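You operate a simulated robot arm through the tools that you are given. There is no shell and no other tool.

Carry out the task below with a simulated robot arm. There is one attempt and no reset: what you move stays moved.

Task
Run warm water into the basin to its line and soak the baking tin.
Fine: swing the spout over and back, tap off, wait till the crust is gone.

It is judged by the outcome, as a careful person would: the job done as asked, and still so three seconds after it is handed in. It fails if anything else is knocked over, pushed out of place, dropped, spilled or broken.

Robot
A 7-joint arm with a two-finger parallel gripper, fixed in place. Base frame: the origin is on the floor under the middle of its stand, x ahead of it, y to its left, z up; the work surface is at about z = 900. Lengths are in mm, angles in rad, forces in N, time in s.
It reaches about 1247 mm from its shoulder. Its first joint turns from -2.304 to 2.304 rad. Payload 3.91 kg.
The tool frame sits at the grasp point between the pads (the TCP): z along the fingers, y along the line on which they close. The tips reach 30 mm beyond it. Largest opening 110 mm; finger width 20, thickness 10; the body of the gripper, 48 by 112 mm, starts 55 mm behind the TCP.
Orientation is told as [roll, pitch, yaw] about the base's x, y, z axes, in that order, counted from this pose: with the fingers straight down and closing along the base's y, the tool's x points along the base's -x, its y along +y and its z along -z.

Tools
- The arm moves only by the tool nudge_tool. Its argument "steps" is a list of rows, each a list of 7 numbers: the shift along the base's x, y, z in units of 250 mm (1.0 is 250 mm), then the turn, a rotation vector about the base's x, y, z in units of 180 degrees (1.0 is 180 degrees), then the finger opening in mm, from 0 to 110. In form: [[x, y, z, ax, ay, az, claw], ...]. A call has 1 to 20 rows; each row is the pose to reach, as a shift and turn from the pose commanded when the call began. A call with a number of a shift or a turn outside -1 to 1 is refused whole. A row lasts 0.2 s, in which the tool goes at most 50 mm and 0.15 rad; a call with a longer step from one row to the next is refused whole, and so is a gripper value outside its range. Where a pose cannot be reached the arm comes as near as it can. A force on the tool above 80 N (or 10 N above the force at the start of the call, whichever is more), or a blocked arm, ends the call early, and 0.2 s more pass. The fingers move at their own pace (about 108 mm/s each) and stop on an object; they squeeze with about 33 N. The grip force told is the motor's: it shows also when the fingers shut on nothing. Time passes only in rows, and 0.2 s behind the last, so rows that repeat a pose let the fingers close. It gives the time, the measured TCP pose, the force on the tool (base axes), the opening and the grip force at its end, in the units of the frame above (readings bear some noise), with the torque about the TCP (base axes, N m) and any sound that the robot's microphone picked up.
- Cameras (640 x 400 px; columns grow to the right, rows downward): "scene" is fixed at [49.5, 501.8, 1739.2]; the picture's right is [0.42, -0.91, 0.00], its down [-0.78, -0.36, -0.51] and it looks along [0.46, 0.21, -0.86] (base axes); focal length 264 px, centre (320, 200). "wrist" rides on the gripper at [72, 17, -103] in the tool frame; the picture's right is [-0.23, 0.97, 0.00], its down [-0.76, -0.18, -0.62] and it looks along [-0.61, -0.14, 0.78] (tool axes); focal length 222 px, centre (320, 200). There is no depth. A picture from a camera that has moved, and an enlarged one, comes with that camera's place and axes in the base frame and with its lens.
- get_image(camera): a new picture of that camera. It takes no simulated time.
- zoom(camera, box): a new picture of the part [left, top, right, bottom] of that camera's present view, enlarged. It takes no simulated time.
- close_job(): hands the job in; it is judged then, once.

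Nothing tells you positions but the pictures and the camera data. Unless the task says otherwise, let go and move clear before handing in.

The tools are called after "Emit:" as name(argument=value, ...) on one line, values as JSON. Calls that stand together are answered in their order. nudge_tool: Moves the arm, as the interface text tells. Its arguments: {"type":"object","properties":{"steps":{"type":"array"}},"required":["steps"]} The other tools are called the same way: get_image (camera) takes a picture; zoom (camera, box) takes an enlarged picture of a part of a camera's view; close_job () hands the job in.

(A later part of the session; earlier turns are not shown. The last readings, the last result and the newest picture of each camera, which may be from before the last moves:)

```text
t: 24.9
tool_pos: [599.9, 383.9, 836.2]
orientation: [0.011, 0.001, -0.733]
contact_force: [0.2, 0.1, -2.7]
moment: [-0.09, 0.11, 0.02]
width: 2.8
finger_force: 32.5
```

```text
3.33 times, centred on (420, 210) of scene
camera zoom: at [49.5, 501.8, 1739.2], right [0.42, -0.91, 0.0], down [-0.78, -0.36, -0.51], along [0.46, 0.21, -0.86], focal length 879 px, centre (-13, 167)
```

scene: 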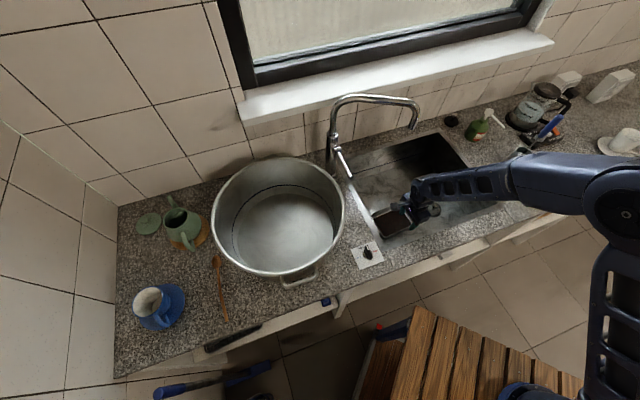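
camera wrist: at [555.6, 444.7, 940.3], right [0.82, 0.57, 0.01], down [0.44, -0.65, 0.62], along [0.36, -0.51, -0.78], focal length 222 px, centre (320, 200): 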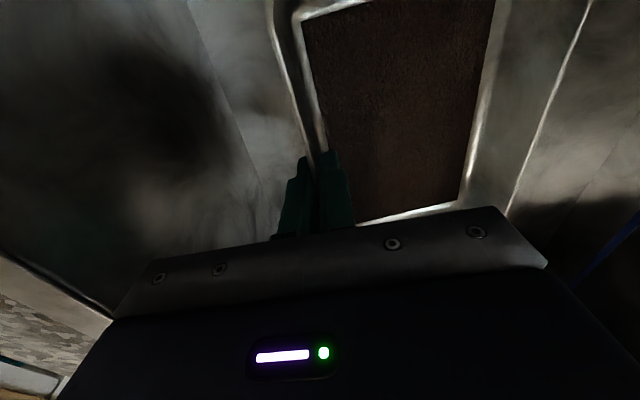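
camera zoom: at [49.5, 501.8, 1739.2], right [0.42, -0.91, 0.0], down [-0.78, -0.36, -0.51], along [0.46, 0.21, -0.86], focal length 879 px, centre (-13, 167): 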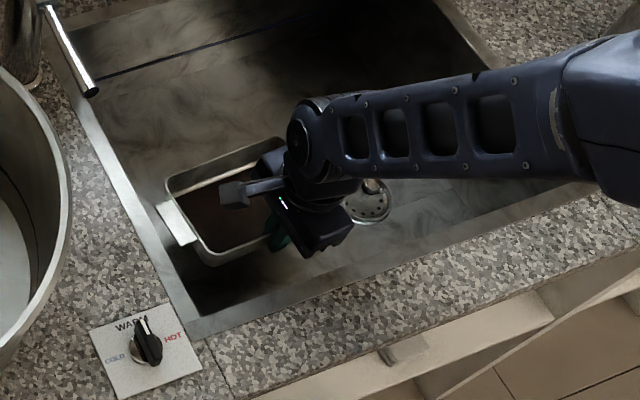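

The tin hangs level and free (about 0.27 kg). I'll raise it just out of the sink, draw it back away from the spout, then up to clear the basin rim.

Emit:
nudge_tool(steps=[[0, 0, 0.12, 0, 0, 0, 0], [0, 0, 0.26, 0, 0, 0, 0], [0, 0, 0.4, 0, 0, 0, 0], [0, 0, 0.54, 0, 0, 0, 0], [0, 0, 0.65, 0, 0, 0, 0], [-0.1, 0, 0.68, 0, 0, 0, 0], [-0.22, 0, 0.72, 0, 0, 0, 0], [-0.34, 0, 0.76, 0, 0, 0, 0], [-0.46, 0.01, 0.82, 0, 0, 0, 0], [-0.52, 0.02, 0.9, 0, 0, 0, 0], [-0.52, 0.02, 1.0, 0, 0, 0, 0], [-0.52, 0.02, 1.0, 0, 0, 0, 0]])

Emit:
get_image(camera="wrist")

Emit:
get_image(camera="scene")

```text
t: 27.5
tool_pos: [469.8, 389.7, 1086.1]
orientation: [0.01, 0.0, -0.732]
contact_force: [-0.4, -0.6, -3.3]
moment: [-0.1, 0.09, 0.01]
width: 3.1
finger_force: 33.4
```

```text
taken
camera wrist: at [425.3, 450.4, 1190.2], right [0.82, 0.57, 0.01], down [0.44, -0.65, 0.62], along [0.36, -0.5, -0.78], focal length 222 px, centre (320, 200)
```

wrist: 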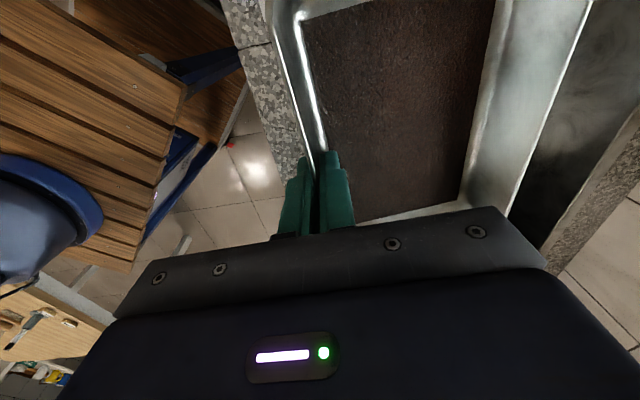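

```text
taken
```

scene: 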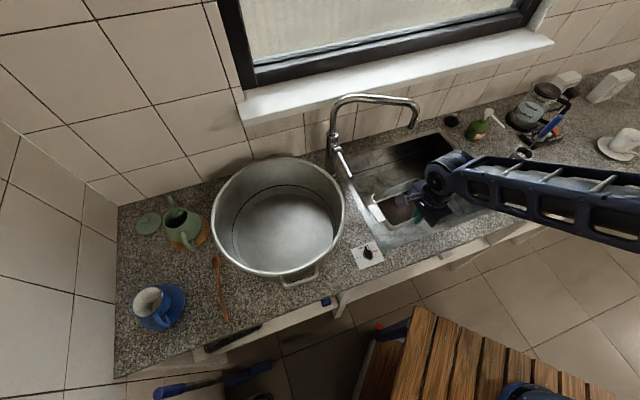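

The tin is held well. I'll raise further and carry it toward the basin in two legs.

Emit:
nudge_tool(steps=[[0, 0, 0.14, 0, 0, 0, 0], [0, 0, 0.28, 0, 0, 0, 0], [-0.02, 0.03, 0.4, 0, 0, 0, 0], [-0.07, 0.12, 0.44, 0, 0, 0, 0], [-0.13, 0.24, 0.44, 0, 0, 0, 0], [-0.19, 0.36, 0.44, 0, 0, 0, 0], [-0.25, 0.48, 0.44, 0, 0, 0, 0], [-0.31, 0.6, 0.44, 0, 0, 0, 0], [-0.36, 0.69, 0.44, 0, 0, 0, 0], [-0.36, 0.69, 0.44, 0, 0, 0, 0]])

Emit:
get_image(camera="scene")

Emit:
get_image(camera="wrist")

```text
t: 29.7
tool_pos: [379.8, 563.3, 1196.6]
orientation: [0.012, 0.0, -0.733]
contact_force: [-0.2, -0.5, -3.4]
moment: [-0.14, 0.09, -0.03]
width: 2.6
finger_force: 33.7
```

```text
taken
```

scene: 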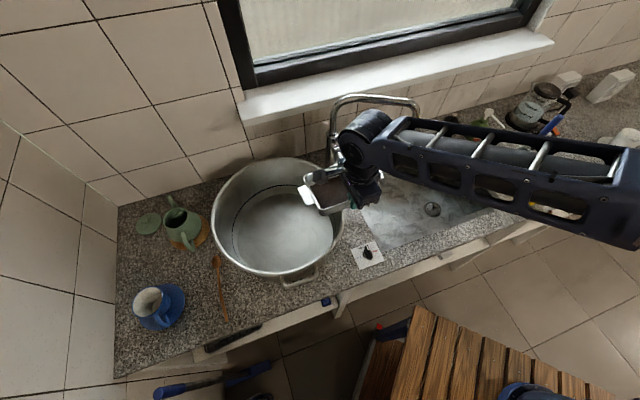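

```text
taken
camera wrist: at [335.1, 622.7, 1301.0], right [0.82, 0.57, 0.01], down [0.44, -0.65, 0.62], along [0.36, -0.51, -0.78], focal length 222 px, centre (320, 200)
```

wrist: 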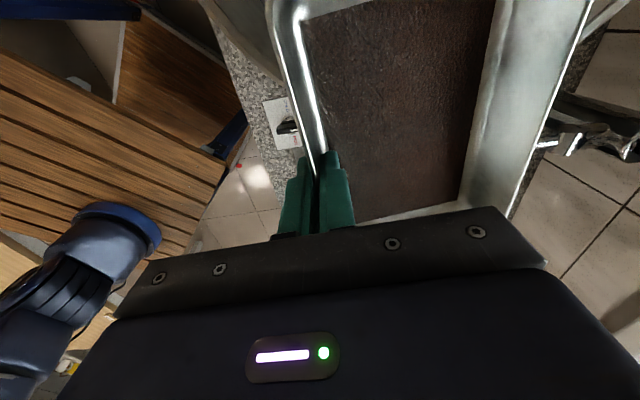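

Emit:
nudge_tool(steps=[[-0.05, 0.1, 0, 0, 0, 0, 0], [-0.11, 0.22, 0, 0, 0, 0, 0], [-0.17, 0.34, 0, 0, 0, 0, 0], [-0.23, 0.46, 0, 0, 0, 0, 0], [-0.29, 0.58, 0, 0, 0, 0, 0], [-0.34, 0.656, 0, 0, 0, 0, 0], [-0.34, 0.656, 0, 0, 0, 0, 0]])

Emit:
get_image(camera="scene")

Emit:
get_image(camera="wrist")

```text
t: 31.3
tool_pos: [293.7, 726.7, 1196.3]
orientation: [0.012, 0.0, -0.732]
contact_force: [0.6, 0.0, -2.2]
moment: [-0.1, 0.06, -0.02]
width: 2.8
finger_force: 33.2
```

```text
taken
```

scene: 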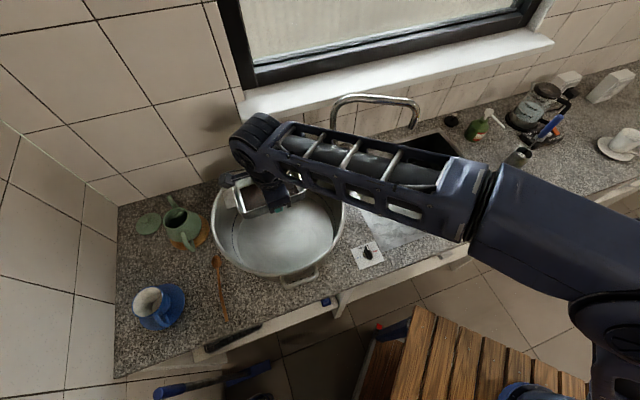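

```text
taken
camera wrist: at [249.6, 787.3, 1300.7], right [0.82, 0.57, 0.01], down [0.44, -0.65, 0.62], along [0.36, -0.5, -0.78], focal length 222 px, centre (320, 200)
```

wrist: 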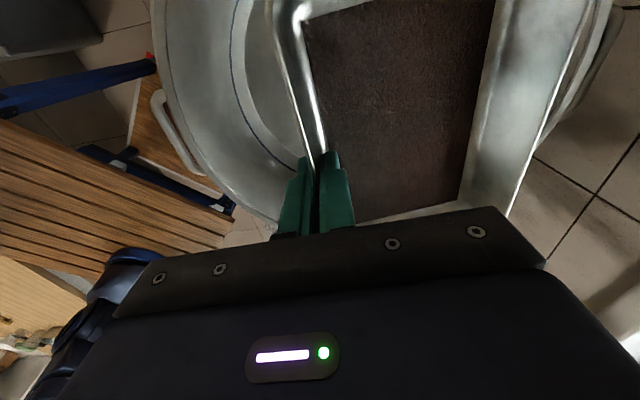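

The tin is centred over the basin. I'll lower it down inside in stages.

Emit:
nudge_tool(steps=[[0, 0, -0.14, 0, 0, 0, 0], [0, 0, -0.28, 0, 0, 0, 0], [0, 0, -0.42, 0, 0, 0, 0], [0, 0, -0.56, 0, 0, 0, 0], [0, 0, -0.7, 0, 0, 0, 0], [0, 0, -0.82, 0, 0, 0, 0], [0, 0, -0.9, 0, 0, 0, 0], [0, 0, -0.9, 0, 0, 0, 0]])

Emit:
get_image(camera="scene")

Emit:
zoom(camera="scene", box=[200, 150, 360, 290])

Emit:
get_image(camera="wrist")

```text
t: 33.1
tool_pos: [294.4, 726.1, 970.0]
orientation: [0.012, -0.001, -0.733]
contact_force: [-0.3, -0.1, -1.8]
moment: [-0.15, 0.08, -0.02]
width: 2.7
finger_force: 32.4
```

```text
taken
```

scene: 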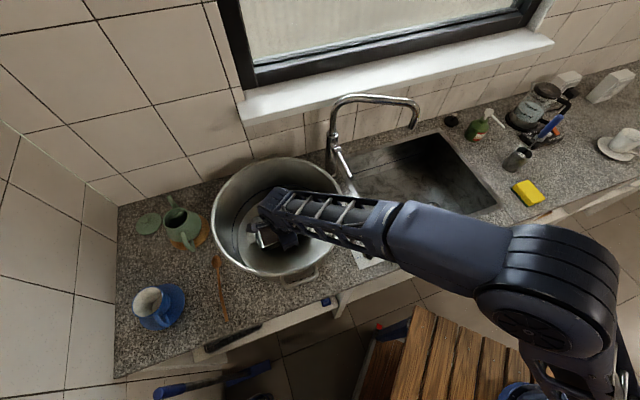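

```text
2.86 times, centred on (280, 220) of scene
camera zoom: at [49.5, 501.8, 1739.2], right [0.42, -0.91, 0.0], down [-0.78, -0.36, -0.51], along [0.46, 0.21, -0.86], focal length 753 px, centre (434, 143)
```

zoom: 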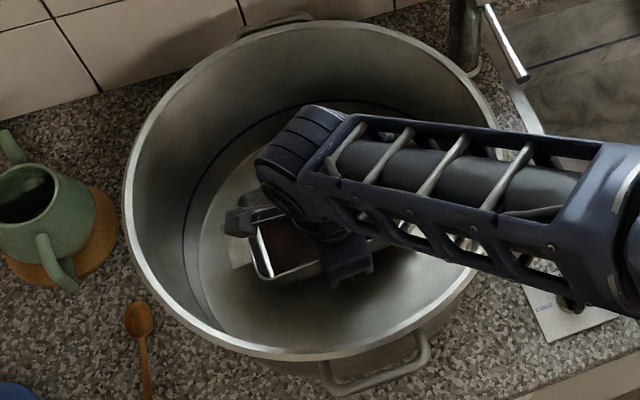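

```text
taken
camera wrist: at [250.1, 786.8, 1074.8], right [0.82, 0.57, 0.01], down [0.44, -0.65, 0.62], along [0.36, -0.5, -0.78], focal length 222 px, centre (320, 200)
```

wrist: 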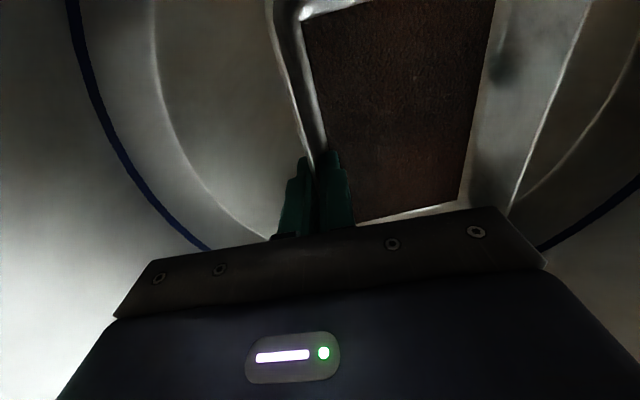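

Nearly at the bottom. I'll lower in small increments and watch the force for touchdown.

Emit:
nudge_tool(steps=[[0, 0, -0.016, 0, 0, 0, 0], [0, 0, -0.032, 0, 0, 0, 0], [0, 0, -0.048, 0, 0, 0, 0], [0, 0, -0.048, 0, 0, 0, 0]])

```text
t: 34.1
tool_pos: [295.3, 726.3, 958.0]
orientation: [0.012, 0.001, -0.734]
contact_force: [0.4, 0.7, -1.8]
moment: [-0.11, 0.09, 0.01]
width: 2.9
finger_force: 33.2
```

Emit:
nudge_tool(steps=[[0, 0, -0.008, 0, 0, 0, 0], [0, 0, -0.016, 0, 0, 0, 0], [0, 0, -0.024, 0, 0, 0, 0], [0, 0, -0.024, 0, 0, 0, 0]])

```text
t: 35.1
tool_pos: [294.0, 726.7, 953.8]
orientation: [0.01, -0.001, -0.732]
contact_force: [-0.8, 0.5, -2.2]
moment: [-0.08, 0.11, -0.01]
width: 3.0
finger_force: 33.1
```

No touchdown yet; continuing in small steps.

Emit:
nudge_tool(steps=[[0, 0, -0.008, 0, 0, 0, 0], [0, 0, -0.016, 0, 0, 0, 0], [0, 0, -0.016, 0, 0, 0, 0]])

Emit:
nudge_tool(steps=[[0, 0, -0.008, 0, 0, 0, 0], [0, 0, -0.016, 0, 0, 0, 0], [0, 0, -0.016, 0, 0, 0, 0]])

```text
t: 35.9
tool_pos: [295.0, 725.7, 949.5]
orientation: [0.012, 0.0, -0.734]
contact_force: [-0.7, -0.4, 0.4]
moment: [-0.05, -0.24, 0.01]
width: 2.6
finger_force: 33.0
```

```text
t: 36.7
tool_pos: [294.8, 726.4, 944.9]
orientation: [0.013, 0.0, -0.733]
contact_force: [-2.7, -1.3, 8.7]
moment: [0.99, -0.58, 0.06]
width: 3.2
finger_force: 33.5
```

The tin has touched down. I'll open the fingers and lift straight out.

Emit:
nudge_tool(steps=[[0, 0, 0, 0, 0, 0, 15], [0, 0, 0, 0, 0, 0, 40], [0, 0, 0, 0, 0, 0, 40], [0, 0, 0.04, 0, 0, 0, 40], [0, 0, 0.12, 0, 0, 0, 40], [0, 0, 0.28, 0, 0, 0, 40], [0, 0, 0.46, 0, 0, 0, 40], [0, 0, 0.64, 0, 0, 0, 40], [0, 0, 0.82, 0, 0, 0, 40], [0, 0, 1.0, 0, 0, 0, 40]])

Emit:
get_image(camera="wrist")

Emit:
get_image(camera="scene")

```text
t: 38.9
tool_pos: [294.6, 726.1, 1193.8]
orientation: [0.012, 0.0, -0.734]
contact_force: [-0.4, 0.3, -0.5]
moment: [-0.04, -0.01, 0.0]
width: 40.2
finger_force: 0.1
```

```text
taken
camera wrist: at [250.7, 786.2, 1298.4], right [0.82, 0.57, 0.01], down [0.44, -0.65, 0.62], along [0.36, -0.51, -0.78], focal length 222 px, centre (320, 200)
```

wrist: 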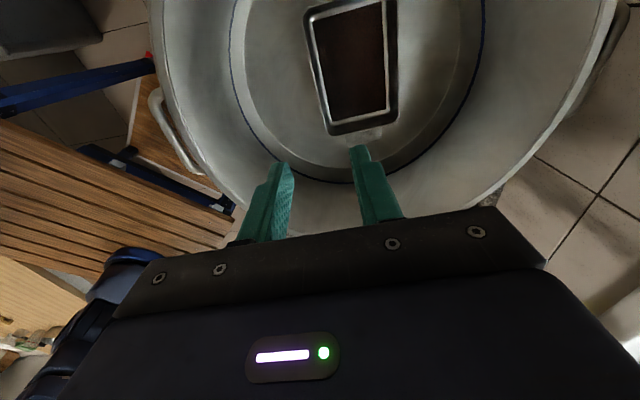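

```text
taken
```

scene: 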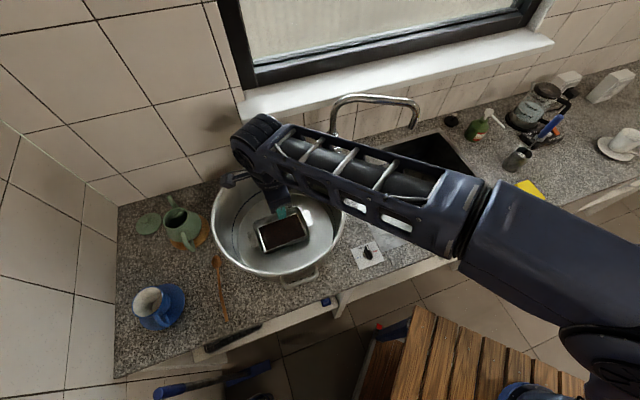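

The tin sits flat on the basin floor. Next is the spout: I'll rise and go round to a spot above it, turning the fingers so they will straddle its horizontal arm.

Emit:
nudge_tool(steps=[[0, 0, 0.12, 0, 0, 0.0411, 60], [0.03, -0.01, 0.25, 0, 0, 0.0822, 60], [0.08, -0.03, 0.38, 0, 0, 0.1233, 60], [0.14, -0.055, 0.5, 0, 0, 0.1644, 60], [0.21, -0.085, 0.61, 0, 0, 0.2055, 60], [0.29, -0.115, 0.7, 0, 0, 0.2466, 60], [0.37, -0.15, 0.77, 0, 0, 0.2877, 60], [0.45, -0.18, 0.816, 0, 0, 0.3288, 60], [0.53, -0.21, 0.816, 0, 0, 0.3699, 60], [0.6, -0.24, 0.816, 0, 0, 0.411, 60]])

Emit:
nudge_tool(steps=[[0.1, -0.048, 0, 0, 0, 0.0416, 60], [0.2, -0.096, 0, 0, 0, 0.0831, 60], [0.3, -0.145, 0, 0, 0, 0.1247, 60], [0.4, -0.193, 0, 0, 0, 0.1662, 60], [0.5, -0.24, 0, 0, 0, 0.2078, 60], [0.6, -0.29, 0, 0, 0, 0.2494, 60], [0.7, -0.34, 0, 0, 0, 0.2909, 60], [0.8, -0.387, 0, 0, 0, 0.3325, 60], [0.9, -0.435, 0, 0, 0, 0.374, 60], [0.952, -0.46, 0, 0, 0, 0.4156, 60], [0.952, -0.46, 0, 0, 0, 0.4156, 60]])

Emit:
get_image(camera="wrist")

Emit:
get_image(camera="scene")

```text
t: 41.1
tool_pos: [444.2, 665.6, 1397.7]
orientation: [0.01, -0.001, 0.56]
contact_force: [-0.3, 0.0, -0.3]
moment: [-0.04, -0.02, 0.0]
width: 59.8
finger_force: 0.0
```

```text
t: 43.5
tool_pos: [683.3, 551.6, 1399.7]
orientation: [0.011, 0.0, 1.866]
contact_force: [0.5, -0.5, 0.0]
moment: [-0.05, 0.0, -0.02]
width: 60.0
finger_force: 0.1
```

```text
taken
camera wrist: at [687.4, 477.1, 1503.5], right [-1.0, -0.07, 0.01], down [-0.04, 0.78, 0.62], along [-0.05, 0.62, -0.78], focal length 222 px, centre (320, 200)
```

wrist: 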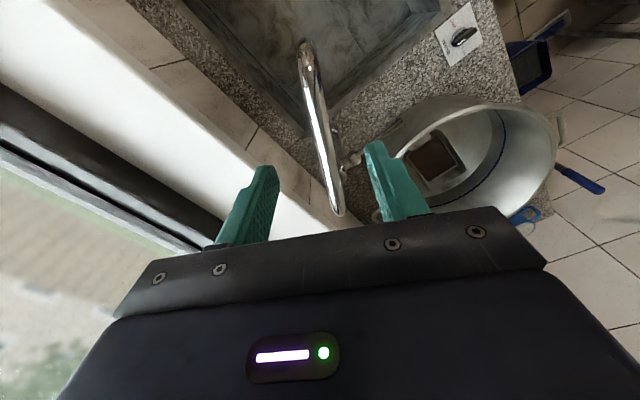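

```text
taken
```

scene: 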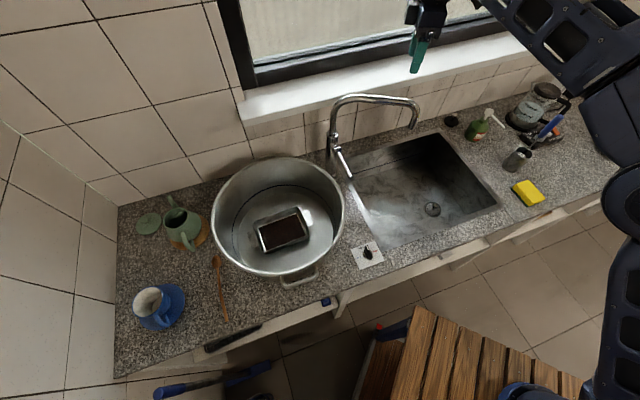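

The spout arm lies centred between the fingers and the sill is well clear. I'll lower so that the fingers straddle the arm.

Emit:
nudge_tool(steps=[[0, 0, -0.16, 0, 0, 0, 60], [0, 0, -0.32, 0, 0, 0, 60], [0, 0, -0.44, 0, 0, 0, 60], [0, 0, -0.54, 0, 0, 0, 60], [0, 0, -0.6, 0, 0, 0, 60], [0, 0, -0.6, 0, 0, 0, 60]])

Emit:
get_image(camera="wrist")

Emit:
zoom(camera="scene", box=[310, 40, 470, 180])

```text
t: 44.9
tool_pos: [681.1, 551.3, 1249.5]
orientation: [0.011, 0.001, 1.864]
contact_force: [-0.5, 0.5, -0.1]
moment: [0.03, 0.01, 0.02]
width: 59.8
finger_force: 0.0
```

```text
taken
camera wrist: at [686.8, 477.6, 1353.3], right [-1.0, -0.06, 0.01], down [-0.04, 0.78, 0.62], along [-0.05, 0.62, -0.78], focal length 222 px, centre (320, 200)
```

wrist: 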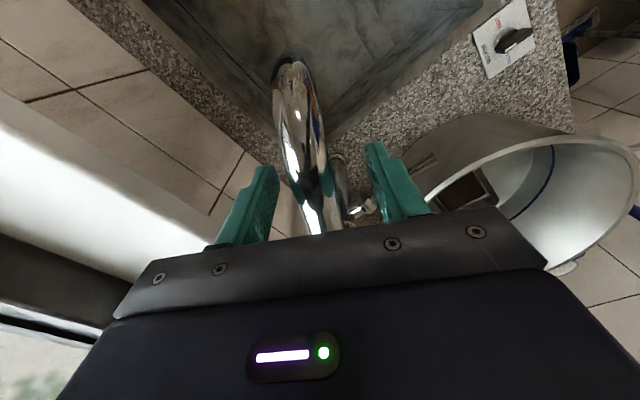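

```text
2.86 times, centred on (390, 110) of scene
camera zoom: at [49.5, 501.8, 1739.2], right [0.42, -0.91, 0.0], down [-0.78, -0.36, -0.51], along [0.46, 0.21, -0.86], focal length 753 px, centre (120, 457)
```

zoom: 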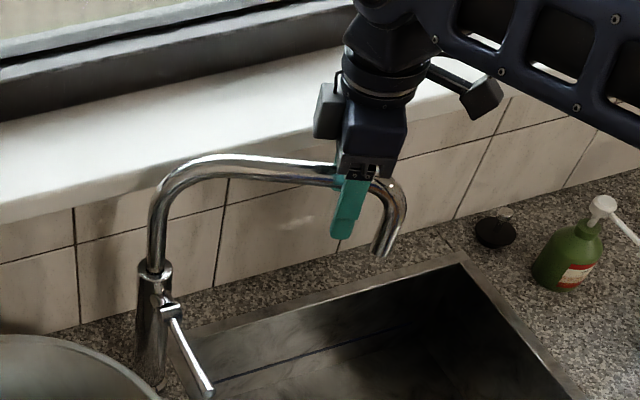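

The fingers straddle the spout. I'll begin swinging it along its arc about the tap axis, turning the wrist with it, and check after a first part.

Emit:
nudge_tool(steps=[[-0.092, -0.0205, 0, 0, 0, -0.0414, 60], [-0.186, -0.029, 0, 0, 0, -0.0829, 60], [-0.28, -0.025, 0, 0, 0, -0.1243, 60], [-0.373, -0.009, 0, 0, 0, -0.1657, 60], [-0.463, 0.019, 0, 0, 0, -0.2071, 60], [-0.549, 0.058, 0, 0, 0, -0.2486, 60]])

Emit:
get_image(camera="scene")

Emit:
get_image(camera="wrist")

```text
t: 46.3
tool_pos: [545.3, 564.9, 1249.0]
orientation: [0.011, -0.001, 1.082]
contact_force: [0.4, 0.1, 0.0]
moment: [0.04, 0.04, 0.01]
width: 59.5
finger_force: 0.1
```

```text
taken
```

scene: 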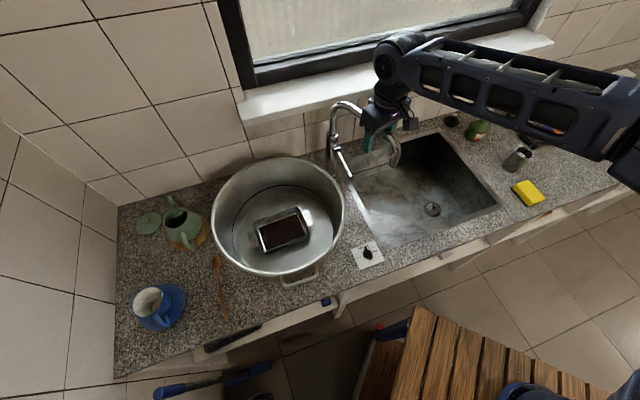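

```text
taken
camera wrist: at [495.8, 509.0, 1352.9], right [-0.75, 0.66, 0.01], down [0.52, 0.59, 0.62], along [0.4, 0.47, -0.78], focal length 222 px, centre (320, 200)
```

wrist: 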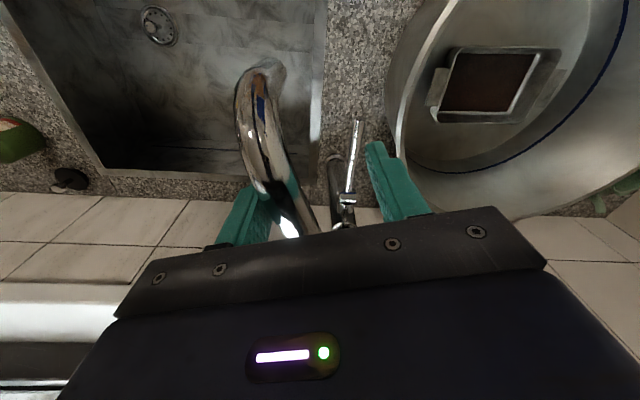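

The spout follows the trailing finger with almost no resistance. I'll continue the arc until the outlet is over the basin.

Emit:
nudge_tool(steps=[[-0.08, 0.05, 0, 0, 0, -0.0414, 60], [-0.153, 0.11, 0, 0, 0, -0.0829, 60], [-0.217, 0.179, 0, 0, 0, -0.1243, 60], [-0.271, 0.256, 0, 0, 0, -0.1657, 60], [-0.316, 0.339, 0, 0, 0, -0.2071, 60], [-0.349, 0.428, 0, 0, 0, -0.2486, 60], [-0.371, 0.52, 0, 0, 0, -0.29, 60], [-0.38, 0.613, 0, 0, 0, -0.3314, 60], [-0.377, 0.708, 0, 0, 0, -0.3729, 60], [-0.372, 0.755, 0, 0, 0, -0.3936, 60], [-0.372, 0.755, 0, 0, 0, -0.3936, 60]])

Emit:
get_image(camera="scene")

Emit:
get_image(camera="wrist")

```text
t: 48.7
tool_pos: [452.7, 755.3, 1247.8]
orientation: [0.011, -0.001, -0.154]
contact_force: [0.4, -0.6, -0.5]
moment: [0.01, -0.02, -0.02]
width: 60.0
finger_force: 0.1
```

```text
taken
```

scene: 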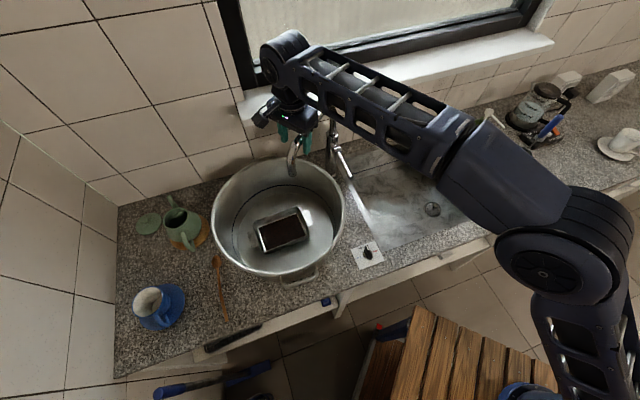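

```text
taken
camera wrist: at [381.9, 781.8, 1352.6], right [0.37, 0.93, 0.01], down [0.72, -0.3, 0.62], along [0.58, -0.23, -0.78], focal length 222 px, centre (320, 200)
```

wrist: 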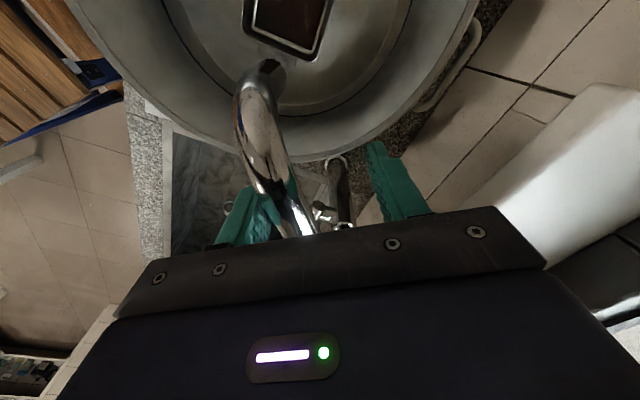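

The outlet is now over the basin, well inside its rim. I'll lift the fingers off the spout and move above the tap lever, turning to close across it.

Emit:
nudge_tool(steps=[[0, 0, 0.16, 0, 0, 0, 60], [0, 0, 0.34, 0, 0, 0, 60], [0, 0, 0.52, 0, 0, 0, 60], [0.04, -0.063, 0.56, 0, 0, 0.038, 60], [0.08, -0.127, 0.56, 0, 0, 0.076, 60], [0.12, -0.19, 0.56, 0, 0, 0.114, 60], [0.16, -0.254, 0.56, 0, 0, 0.152, 60], [0.2, -0.317, 0.56, 0, 0, 0.19, 60], [0.24, -0.381, 0.56, 0, 0, 0.228, 60], [0.28, -0.444, 0.56, 0, 0, 0.266, 60], [0.32, -0.508, 0.56, 0, 0, 0.304, 60], [0.32, -0.508, 0.4, 0, 0, 0.304, 60], [0.32, -0.508, 0.24, 0, 0, 0.304, 60], [0.32, -0.508, 0.1, 0, 0, 0.304, 60], [0.32, -0.508, 0.1, 0, 0, 0.304, 60]])

Emit:
get_image(camera="scene")

Emit:
get_image(camera="wrist")

Emit:
zoom(camera="wrist", box=[200, 0, 440, 240])

```text
t: 51.9
tool_pos: [532.2, 627.7, 1274.4]
orientation: [0.011, -0.001, 0.802]
contact_force: [-0.9, 0.1, 0.9]
moment: [0.03, 0.01, -0.02]
width: 60.4
finger_force: 0.2
```

```text
taken
```

scene: 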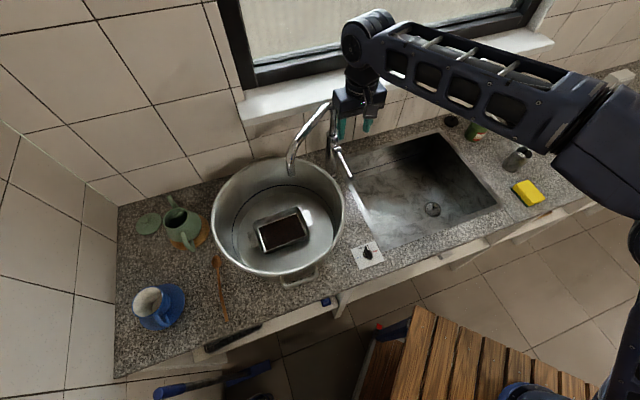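

```text
taken
camera wrist: at [468.8, 587.1, 1377.8], right [-0.54, 0.84, 0.01], down [0.66, 0.42, 0.62], along [0.52, 0.34, -0.78], focal length 222 px, centre (320, 200)
```

wrist: 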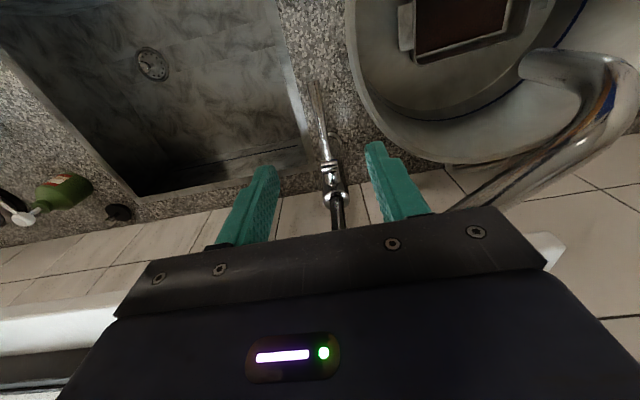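

```text
1.67 times, centred on (320, 120) of wrist
camera zoom: at [468.8, 587.1, 1377.8], right [-0.54, 0.84, 0.01], down [0.66, 0.42, 0.62], along [0.52, 0.34, -0.78], focal length 370 px, centre (320, 333)
```

zoom: 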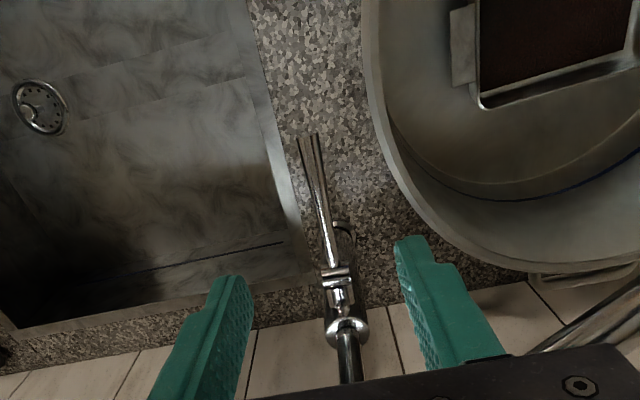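

The spout stays over the basin. The lever rod lies nearly centred under the fingers; I'll lower to its height.

Emit:
nudge_tool(steps=[[0.011, -0.013, -0.16, 0, 0, 0, 60], [0.011, -0.013, -0.34, 0, 0, 0, 60], [0.011, -0.013, -0.52, 0, 0, 0, 60], [0.011, -0.013, -0.66, 0, 0, 0, 60], [0.011, -0.013, -0.76, 0, 0, 0, 60], [0.011, -0.013, -0.798, 0, 0, 0, 60], [0.011, -0.013, -0.798, 0, 0, 0, 60]])

Emit:
get_image(camera="wrist")

Emit:
zoom(camera="wrist", box=[240, 110, 400, 230])

Emit:
zoom(camera="scene", box=[300, 80, 420, 200])

```text
t: 53.5
tool_pos: [535.0, 624.3, 1074.6]
orientation: [0.012, 0.0, 0.801]
contact_force: [-0.5, 0.0, -0.2]
moment: [0.02, 0.01, -0.01]
width: 60.0
finger_force: 0.1
```

```text
taken
camera wrist: at [472.5, 583.0, 1178.3], right [-0.54, 0.84, 0.01], down [0.66, 0.42, 0.62], along [0.52, 0.34, -0.78], focal length 222 px, centre (320, 200)
```

wrist: 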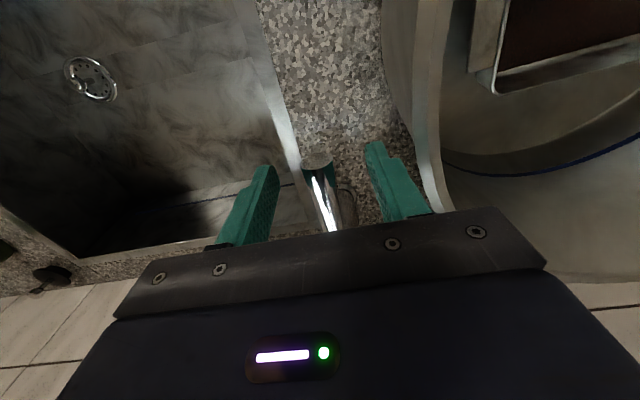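

```text
3.33 times, centred on (320, 170) of wrist
camera zoom: at [472.5, 583.0, 1178.3], right [-0.54, 0.84, 0.01], down [0.66, 0.42, 0.62], along [0.52, 0.34, -0.78], focal length 740 px, centre (320, 300)
```

zoom: 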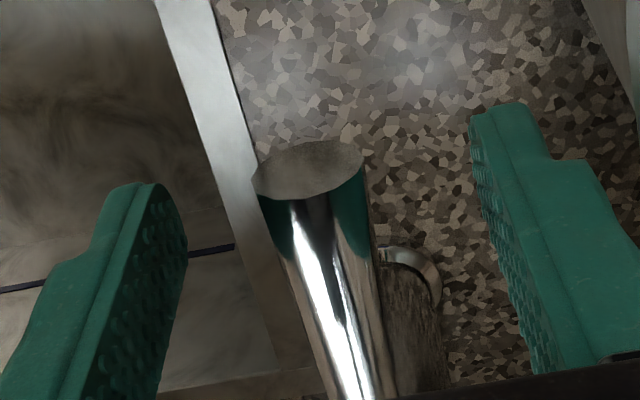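

```text
3.33 times, centred on (360, 140) of scene
camera zoom: at [49.5, 501.8, 1739.2], right [0.42, -0.91, 0.0], down [-0.78, -0.36, -0.51], along [0.46, 0.21, -0.86], focal length 879 px, centre (187, 400)
```

zoom: 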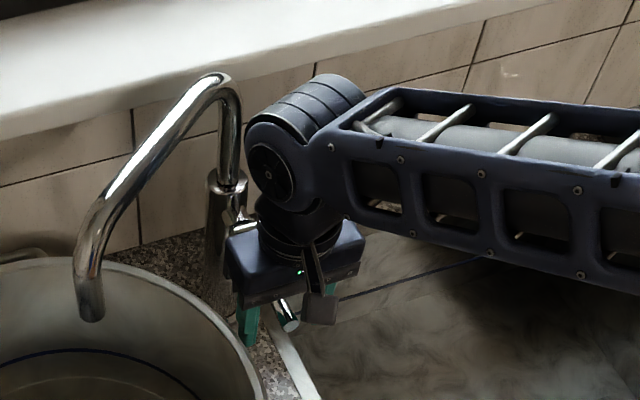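

The rod is between the fingers, roughly centred. I'll close on it.

Emit:
nudge_tool(steps=[[0, 0, 0, 0, 0, 0, 40], [0, 0, 0, 0, 0, 0, 20], [0, 0, 0, 0, 0, 0, 0], [0, 0, 0, 0, 0, 0, 0]])

Emit:
zoom(camera="wrist", box=[240, 110, 400, 230])

```text
t: 54.5
tool_pos: [533.5, 626.5, 1074.2]
orientation: [0.012, 0.001, 0.804]
contact_force: [-14.5, 22.6, 0.1]
moment: [-0.18, -0.08, -0.78]
width: 13.8
finger_force: 45.8
```

```text
3.33 times, centred on (320, 170) of wrist
camera zoom: at [470.7, 584.6, 1178.4], right [-0.54, 0.84, 0.01], down [0.66, 0.42, 0.62], along [0.52, 0.35, -0.78], focal length 740 px, centre (320, 300)
```

zoom: 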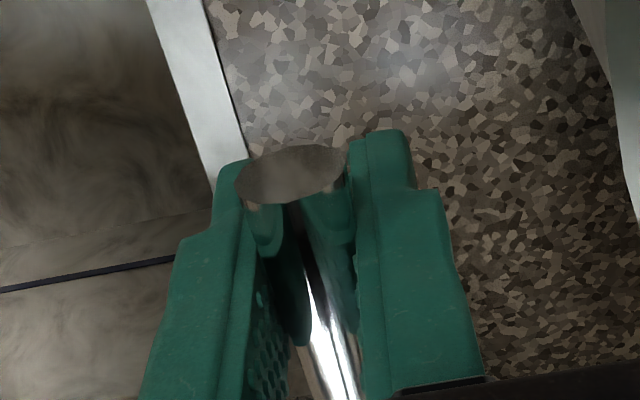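

I have the rod (13.8 mm) with a slight sideways load; I'll relieve that and try lifting the lever gently, listening for water.

Emit:
nudge_tool(steps=[[-0.01, 0.012, 0, 0, 0, 0, 0], [-0.01, 0.012, 0.016, 0, 0, 0, 0], [-0.01, 0.012, 0.032, 0, 0, 0, 0], [-0.01, 0.012, 0.048, 0, 0, 0, 0]])

Emit:
get_image(camera="scene")

```text
t: 55.5
tool_pos: [534.1, 626.9, 1085.9]
orientation: [0.009, 0.001, 0.802]
contact_force: [0.4, -7.7, -13.0]
moment: [-0.88, 0.89, -0.6]
width: 14.1
finger_force: 45.5
```

```text
taken
```

scene: 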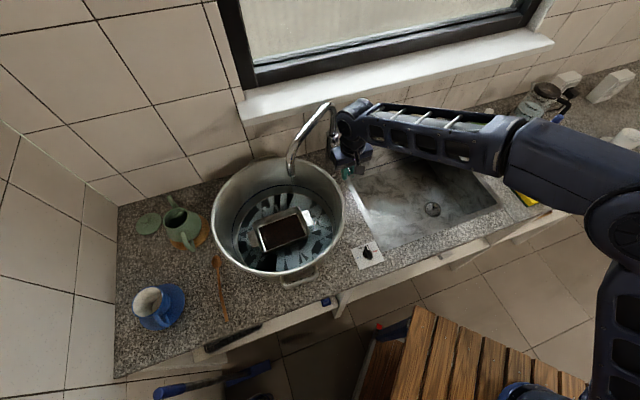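

Lifting the lever started the water – there is already water in the basin. I'll look closely at the level and stream.

Emit:
zoom(camera="scene", box=[200, 140, 360, 290])

Emit:
zoom(camera="scene", box=[270, 90, 370, 200])

Emit:
get_image(camera="wrist")

```text
2.67 times, centred on (280, 215) of scene
camera zoom: at [49.5, 501.8, 1739.2], right [0.42, -0.91, 0.0], down [-0.78, -0.36, -0.51], along [0.46, 0.21, -0.86], focal length 703 px, centre (427, 160)
```

zoom: 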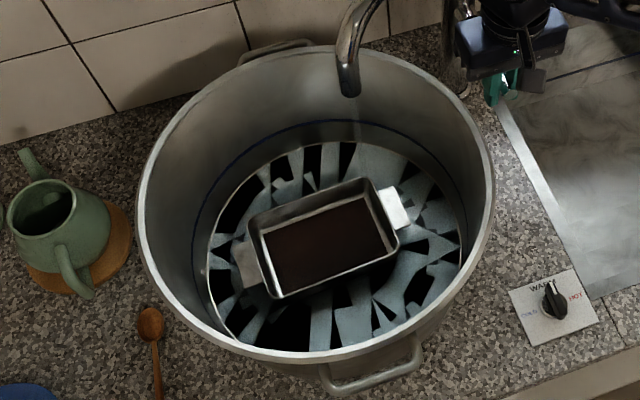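

```text
3.64 times, centred on (320, 145) of scene
camera zoom: at [49.5, 501.8, 1739.2], right [0.42, -0.91, 0.0], down [-0.78, -0.36, -0.51], along [0.46, 0.21, -0.86], focal length 958 px, centre (320, 400)
```

zoom: 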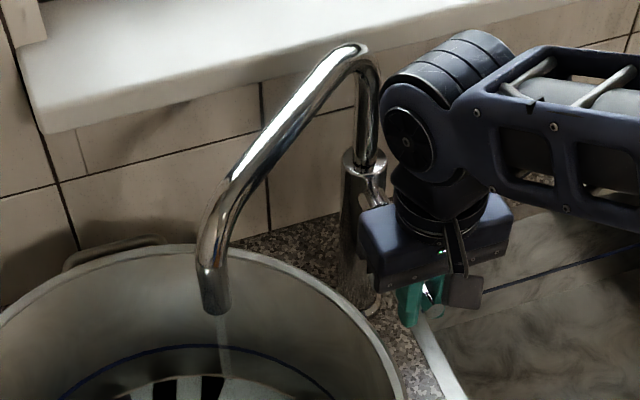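

```text
taken
camera wrist: at [471.0, 585.7, 1189.7], right [-0.54, 0.84, 0.01], down [0.66, 0.42, 0.62], along [0.52, 0.34, -0.78], focal length 222 px, centre (320, 200)
```

wrist: 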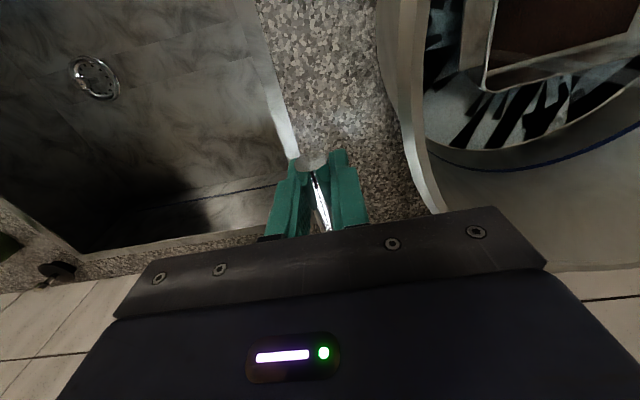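

A thin stream is falling from the outlet. I'll hold this opening for about two seconds to gauge the filling rate.

Emit:
nudge_tool(steps=[[0, 0, 0, 0, 0, 0, 0], [0, 0, 0, 0, 0, 0, 0], [0, 0, 0, 0, 0, 0, 0], [0, 0, 0, 0, 0, 0, 0], [0, 0, 0, 0, 0, 0, 0], [0, 0, 0, 0, 0, 0, 0], [0, 0, 0, 0, 0, 0, 0], [0, 0, 0, 0, 0, 0, 0], [0, 0, 0, 0, 0, 0, 0], [0, 0, 0, 0, 0, 0, 0]])

Emit:
zoom(camera="scene", box=[200, 140, 360, 290])

```text
t: 57.7
tool_pos: [533.8, 626.5, 1085.0]
orientation: [0.011, 0.0, 0.802]
contact_force: [17.7, -20.2, -10.5]
moment: [-0.56, 0.66, -0.67]
width: 14.0
finger_force: 45.4
```

```text
2.67 times, centred on (280, 215) of scene
camera zoom: at [49.5, 501.8, 1739.2], right [0.42, -0.91, 0.0], down [-0.78, -0.36, -0.51], along [0.46, 0.21, -0.86], focal length 703 px, centre (427, 160)
```

zoom: 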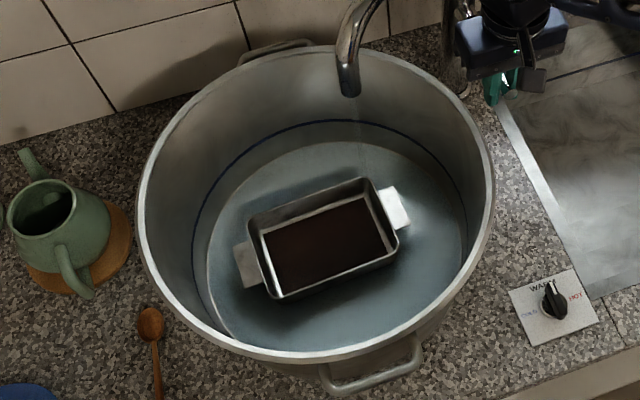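

Slow fill. I'll open the lever a bit more (also easing the sideways load) and watch the level.

Emit:
nudge_tool(steps=[[0.005, -0.006, 0.02, 0, 0, 0, 0], [0.005, -0.006, 0.04, 0, 0, 0, 0], [0.005, -0.006, 0.04, 0, 0, 0, 0], [0.005, -0.006, 0.04, 0, 0, 0, 0], [0.005, -0.006, 0.04, 0, 0, 0, 0], [0.005, -0.006, 0.04, 0, 0, 0, 0], [0.005, -0.006, 0.04, 0, 0, 0, 0], [0.005, -0.006, 0.04, 0, 0, 0, 0], [0.005, -0.006, 0.04, 0, 0, 0, 0]])

Emit:
zoom(camera="scene", box=[200, 140, 360, 290])

```text
t: 59.7
tool_pos: [534.0, 627.6, 1095.7]
orientation: [0.012, -0.002, 0.802]
contact_force: [5.8, 13.9, -9.1]
moment: [-0.58, 0.38, -0.78]
width: 13.8
finger_force: 44.8
```

```text
2.67 times, centred on (280, 215) of scene
camera zoom: at [49.5, 501.8, 1739.2], right [0.42, -0.91, 0.0], down [-0.78, -0.36, -0.51], along [0.46, 0.21, -0.86], focal length 703 px, centre (427, 160)
```

zoom: 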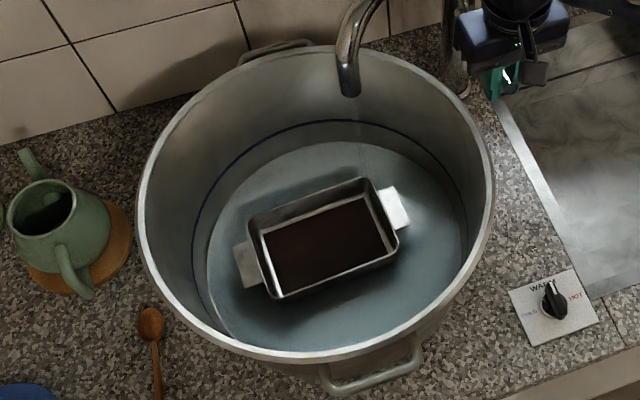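

Still a thin stream. I'll raise the lever further along its arc and hold again.

Emit:
nudge_tool(steps=[[0.004, 0.002, 0.028, 0, 0, 0, 0], [0.009, 0.007, 0.056, 0, 0, 0, 0], [0.013, 0.011, 0.084, 0, 0, 0, 0], [0.013, 0.011, 0.084, 0, 0, 0, 0], [0.013, 0.011, 0.084, 0, 0, 0, 0], [0.013, 0.011, 0.084, 0, 0, 0, 0], [0.013, 0.011, 0.084, 0, 0, 0, 0], [0.013, 0.011, 0.084, 0, 0, 0, 0]])

Emit:
zoom(camera="scene", box=[200, 140, 360, 290])

Emit:
get_image(camera="wrist")

```text
t: 61.5
tool_pos: [538.2, 627.8, 1117.5]
orientation: [0.011, 0.0, 0.799]
contact_force: [-6.7, 4.0, -12.5]
moment: [-1.05, 0.6, -0.82]
width: 14.2
finger_force: 45.1
```

```text
2.67 times, centred on (280, 215) of scene
camera zoom: at [49.5, 501.8, 1739.2], right [0.42, -0.91, 0.0], down [-0.78, -0.36, -0.51], along [0.46, 0.21, -0.86], focal length 703 px, centre (427, 160)
```

zoom: 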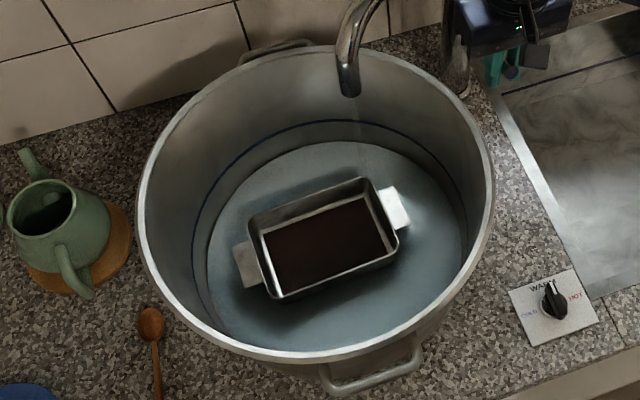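

```text
taken
camera wrist: at [474.0, 588.2, 1221.6], right [-0.54, 0.84, 0.01], down [0.66, 0.42, 0.62], along [0.52, 0.34, -0.78], focal length 222 px, centre (320, 200)
```

wrist: 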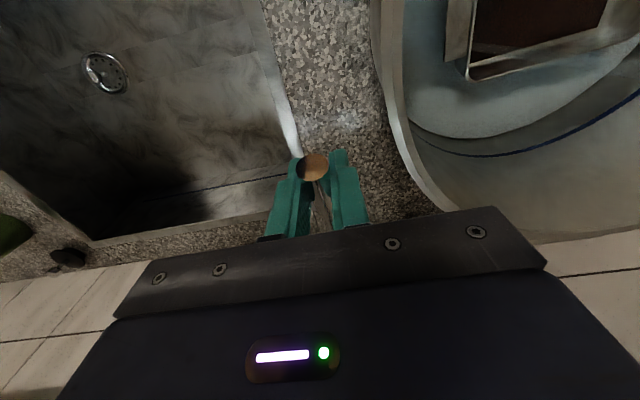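

Emit:
zoom(camera="scene", box=[260, 170, 320, 210])

Emit:
zoom(camera="scene", box=[215, 200, 265, 260])

```text
10.00 times, centred on (290, 190) of scene
camera zoom: at [49.5, 501.8, 1739.2], right [0.42, -0.91, 0.0], down [-0.78, -0.36, -0.51], along [0.46, 0.21, -0.86], focal length 2636 px, centre (620, 300)
```

zoom: 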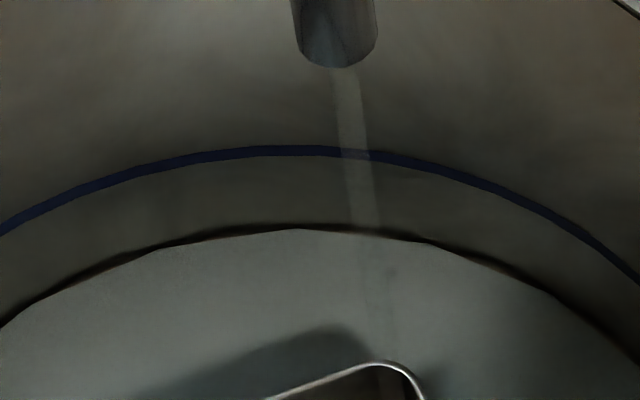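

```text
6.67 times, centred on (240, 230) of scene
camera zoom: at [49.5, 501.8, 1739.2], right [0.42, -0.91, 0.0], down [-0.78, -0.36, -0.51], along [0.46, 0.21, -0.86], focal length 1757 px, centre (853, 0)
```

zoom: 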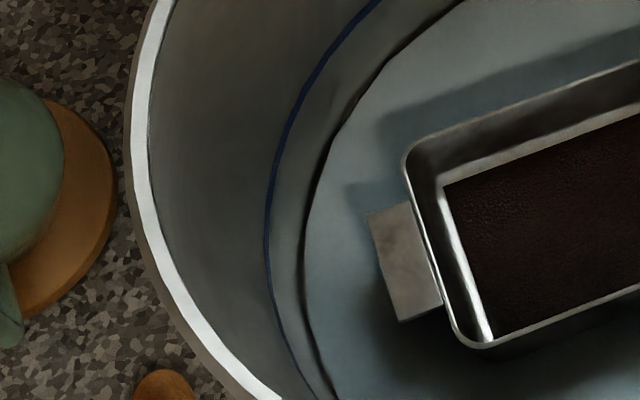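

The level is still close to the floor, so I'll raise the lever more for a useful flow, staying on its arc.

Emit:
nudge_tool(steps=[[0.008, 0.008, 0.024, 0, 0, 0, 0], [0.017, 0.017, 0.048, 0, 0, 0, 0], [0.027, 0.026, 0.072, 0, 0, 0, 0], [0.027, 0.026, 0.072, 0, 0, 0, 0], [0.027, 0.026, 0.072, 0, 0, 0, 0], [0.027, 0.026, 0.072, 0, 0, 0, 0], [0.027, 0.026, 0.072, 0, 0, 0, 0], [0.027, 0.026, 0.072, 0, 0, 0, 0], [0.027, 0.026, 0.072, 0, 0, 0, 0], [0.027, 0.026, 0.072, 0, 0, 0, 0]])

Emit:
zoom(camera="scene", box=[260, 170, 320, 210])

Emit:
zoom(camera="scene", box=[270, 90, 390, 200])

Emit:
get_image(camera="wrist")

```text
t: 63.7
tool_pos: [543.5, 636.1, 1136.0]
orientation: [0.009, 0.001, 0.802]
contact_force: [-12.1, 2.6, -7.8]
moment: [-0.89, 0.41, -0.63]
width: 14.4
finger_force: 45.1
```

```text
10.00 times, centred on (290, 190) of scene
camera zoom: at [49.5, 501.8, 1739.2], right [0.42, -0.91, 0.0], down [-0.78, -0.36, -0.51], along [0.46, 0.21, -0.86], focal length 2636 px, centre (620, 300)
```

zoom: 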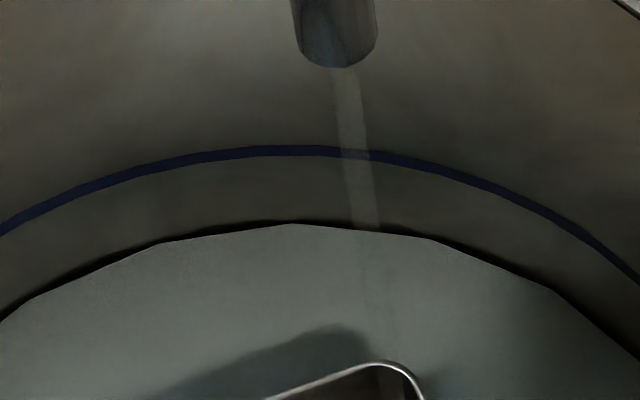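

```text
3.64 times, centred on (330, 145) of scene
camera zoom: at [49.5, 501.8, 1739.2], right [0.42, -0.91, 0.0], down [-0.78, -0.36, -0.51], along [0.46, 0.21, -0.86], focal length 958 px, centre (284, 400)
```

zoom: 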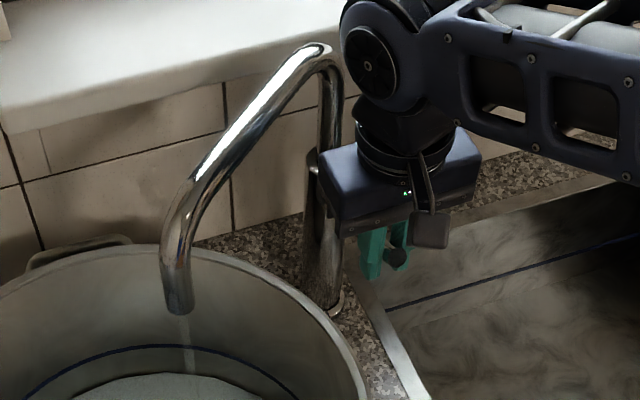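

```text
taken
camera wrist: at [480.5, 594.6, 1240.0], right [-0.54, 0.84, 0.01], down [0.66, 0.42, 0.62], along [0.52, 0.34, -0.78], focal length 222 px, centre (320, 200)
```

wrist: 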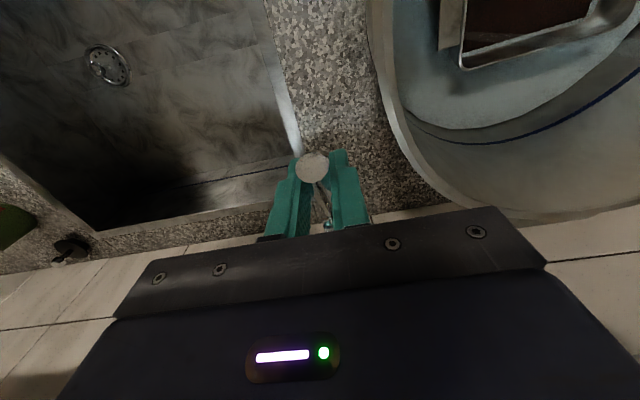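

The level is rising steadily (about a thirtieth of the remaining way per 0.1 s of image scale). I'll hold the lever here and check every few seconds.

Emit:
nudge_tool(steps=[[0, 0, 0, 0, 0, 0, 0], [0, 0, 0, 0, 0, 0, 0], [0, 0, 0, 0, 0, 0, 0], [0, 0, 0, 0, 0, 0, 0], [0, 0, 0, 0, 0, 0, 0], [0, 0, 0, 0, 0, 0, 0], [0, 0, 0, 0, 0, 0, 0], [0, 0, 0, 0, 0, 0, 0], [0, 0, 0, 0, 0, 0, 0], [0, 0, 0, 0, 0, 0, 0], [0, 0, 0, 0, 0, 0, 0], [0, 0, 0, 0, 0, 0, 0], [0, 0, 0, 0, 0, 0, 0], [0, 0, 0, 0, 0, 0, 0], [0, 0, 0, 0, 0, 0, 0], [0, 0, 0, 0, 0, 0, 0], [0, 0, 0, 0, 0, 0, 0], [0, 0, 0, 0, 0, 0, 0], [0, 0, 0, 0, 0, 0, 0], [0, 0, 0, 0, 0, 0, 0]])

Emit:
zoom(camera="scene", box=[260, 170, 320, 210])

Emit:
zoom(camera="scene", box=[200, 140, 360, 290])

```text
t: 67.9
tool_pos: [543.7, 635.1, 1137.2]
orientation: [0.01, 0.0, 0.801]
contact_force: [-6.6, 9.3, 3.9]
moment: [0.02, -0.5, -0.63]
width: 14.4
finger_force: 44.7
```

```text
10.00 times, centred on (290, 190) of scene
camera zoom: at [49.5, 501.8, 1739.2], right [0.42, -0.91, 0.0], down [-0.78, -0.36, -0.51], along [0.46, 0.21, -0.86], focal length 2636 px, centre (620, 300)
```

zoom: 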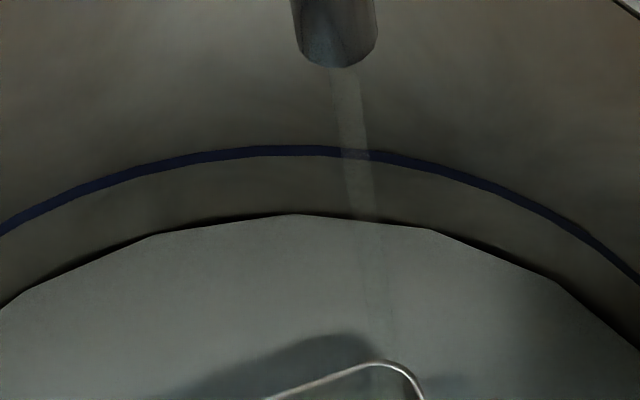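

```text
2.67 times, centred on (280, 215) of scene
camera zoom: at [49.5, 501.8, 1739.2], right [0.42, -0.91, 0.0], down [-0.78, -0.36, -0.51], along [0.46, 0.21, -0.86], focal length 703 px, centre (427, 160)
```

zoom: 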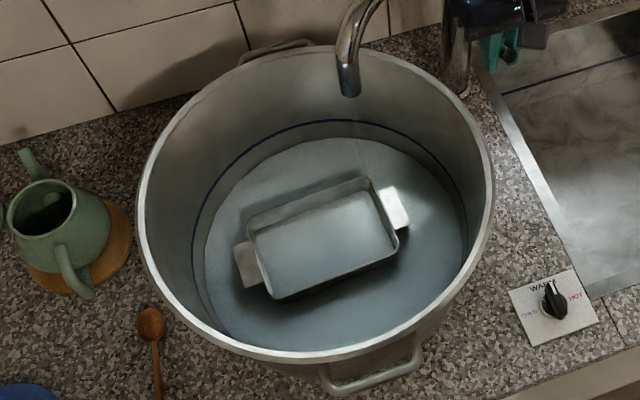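

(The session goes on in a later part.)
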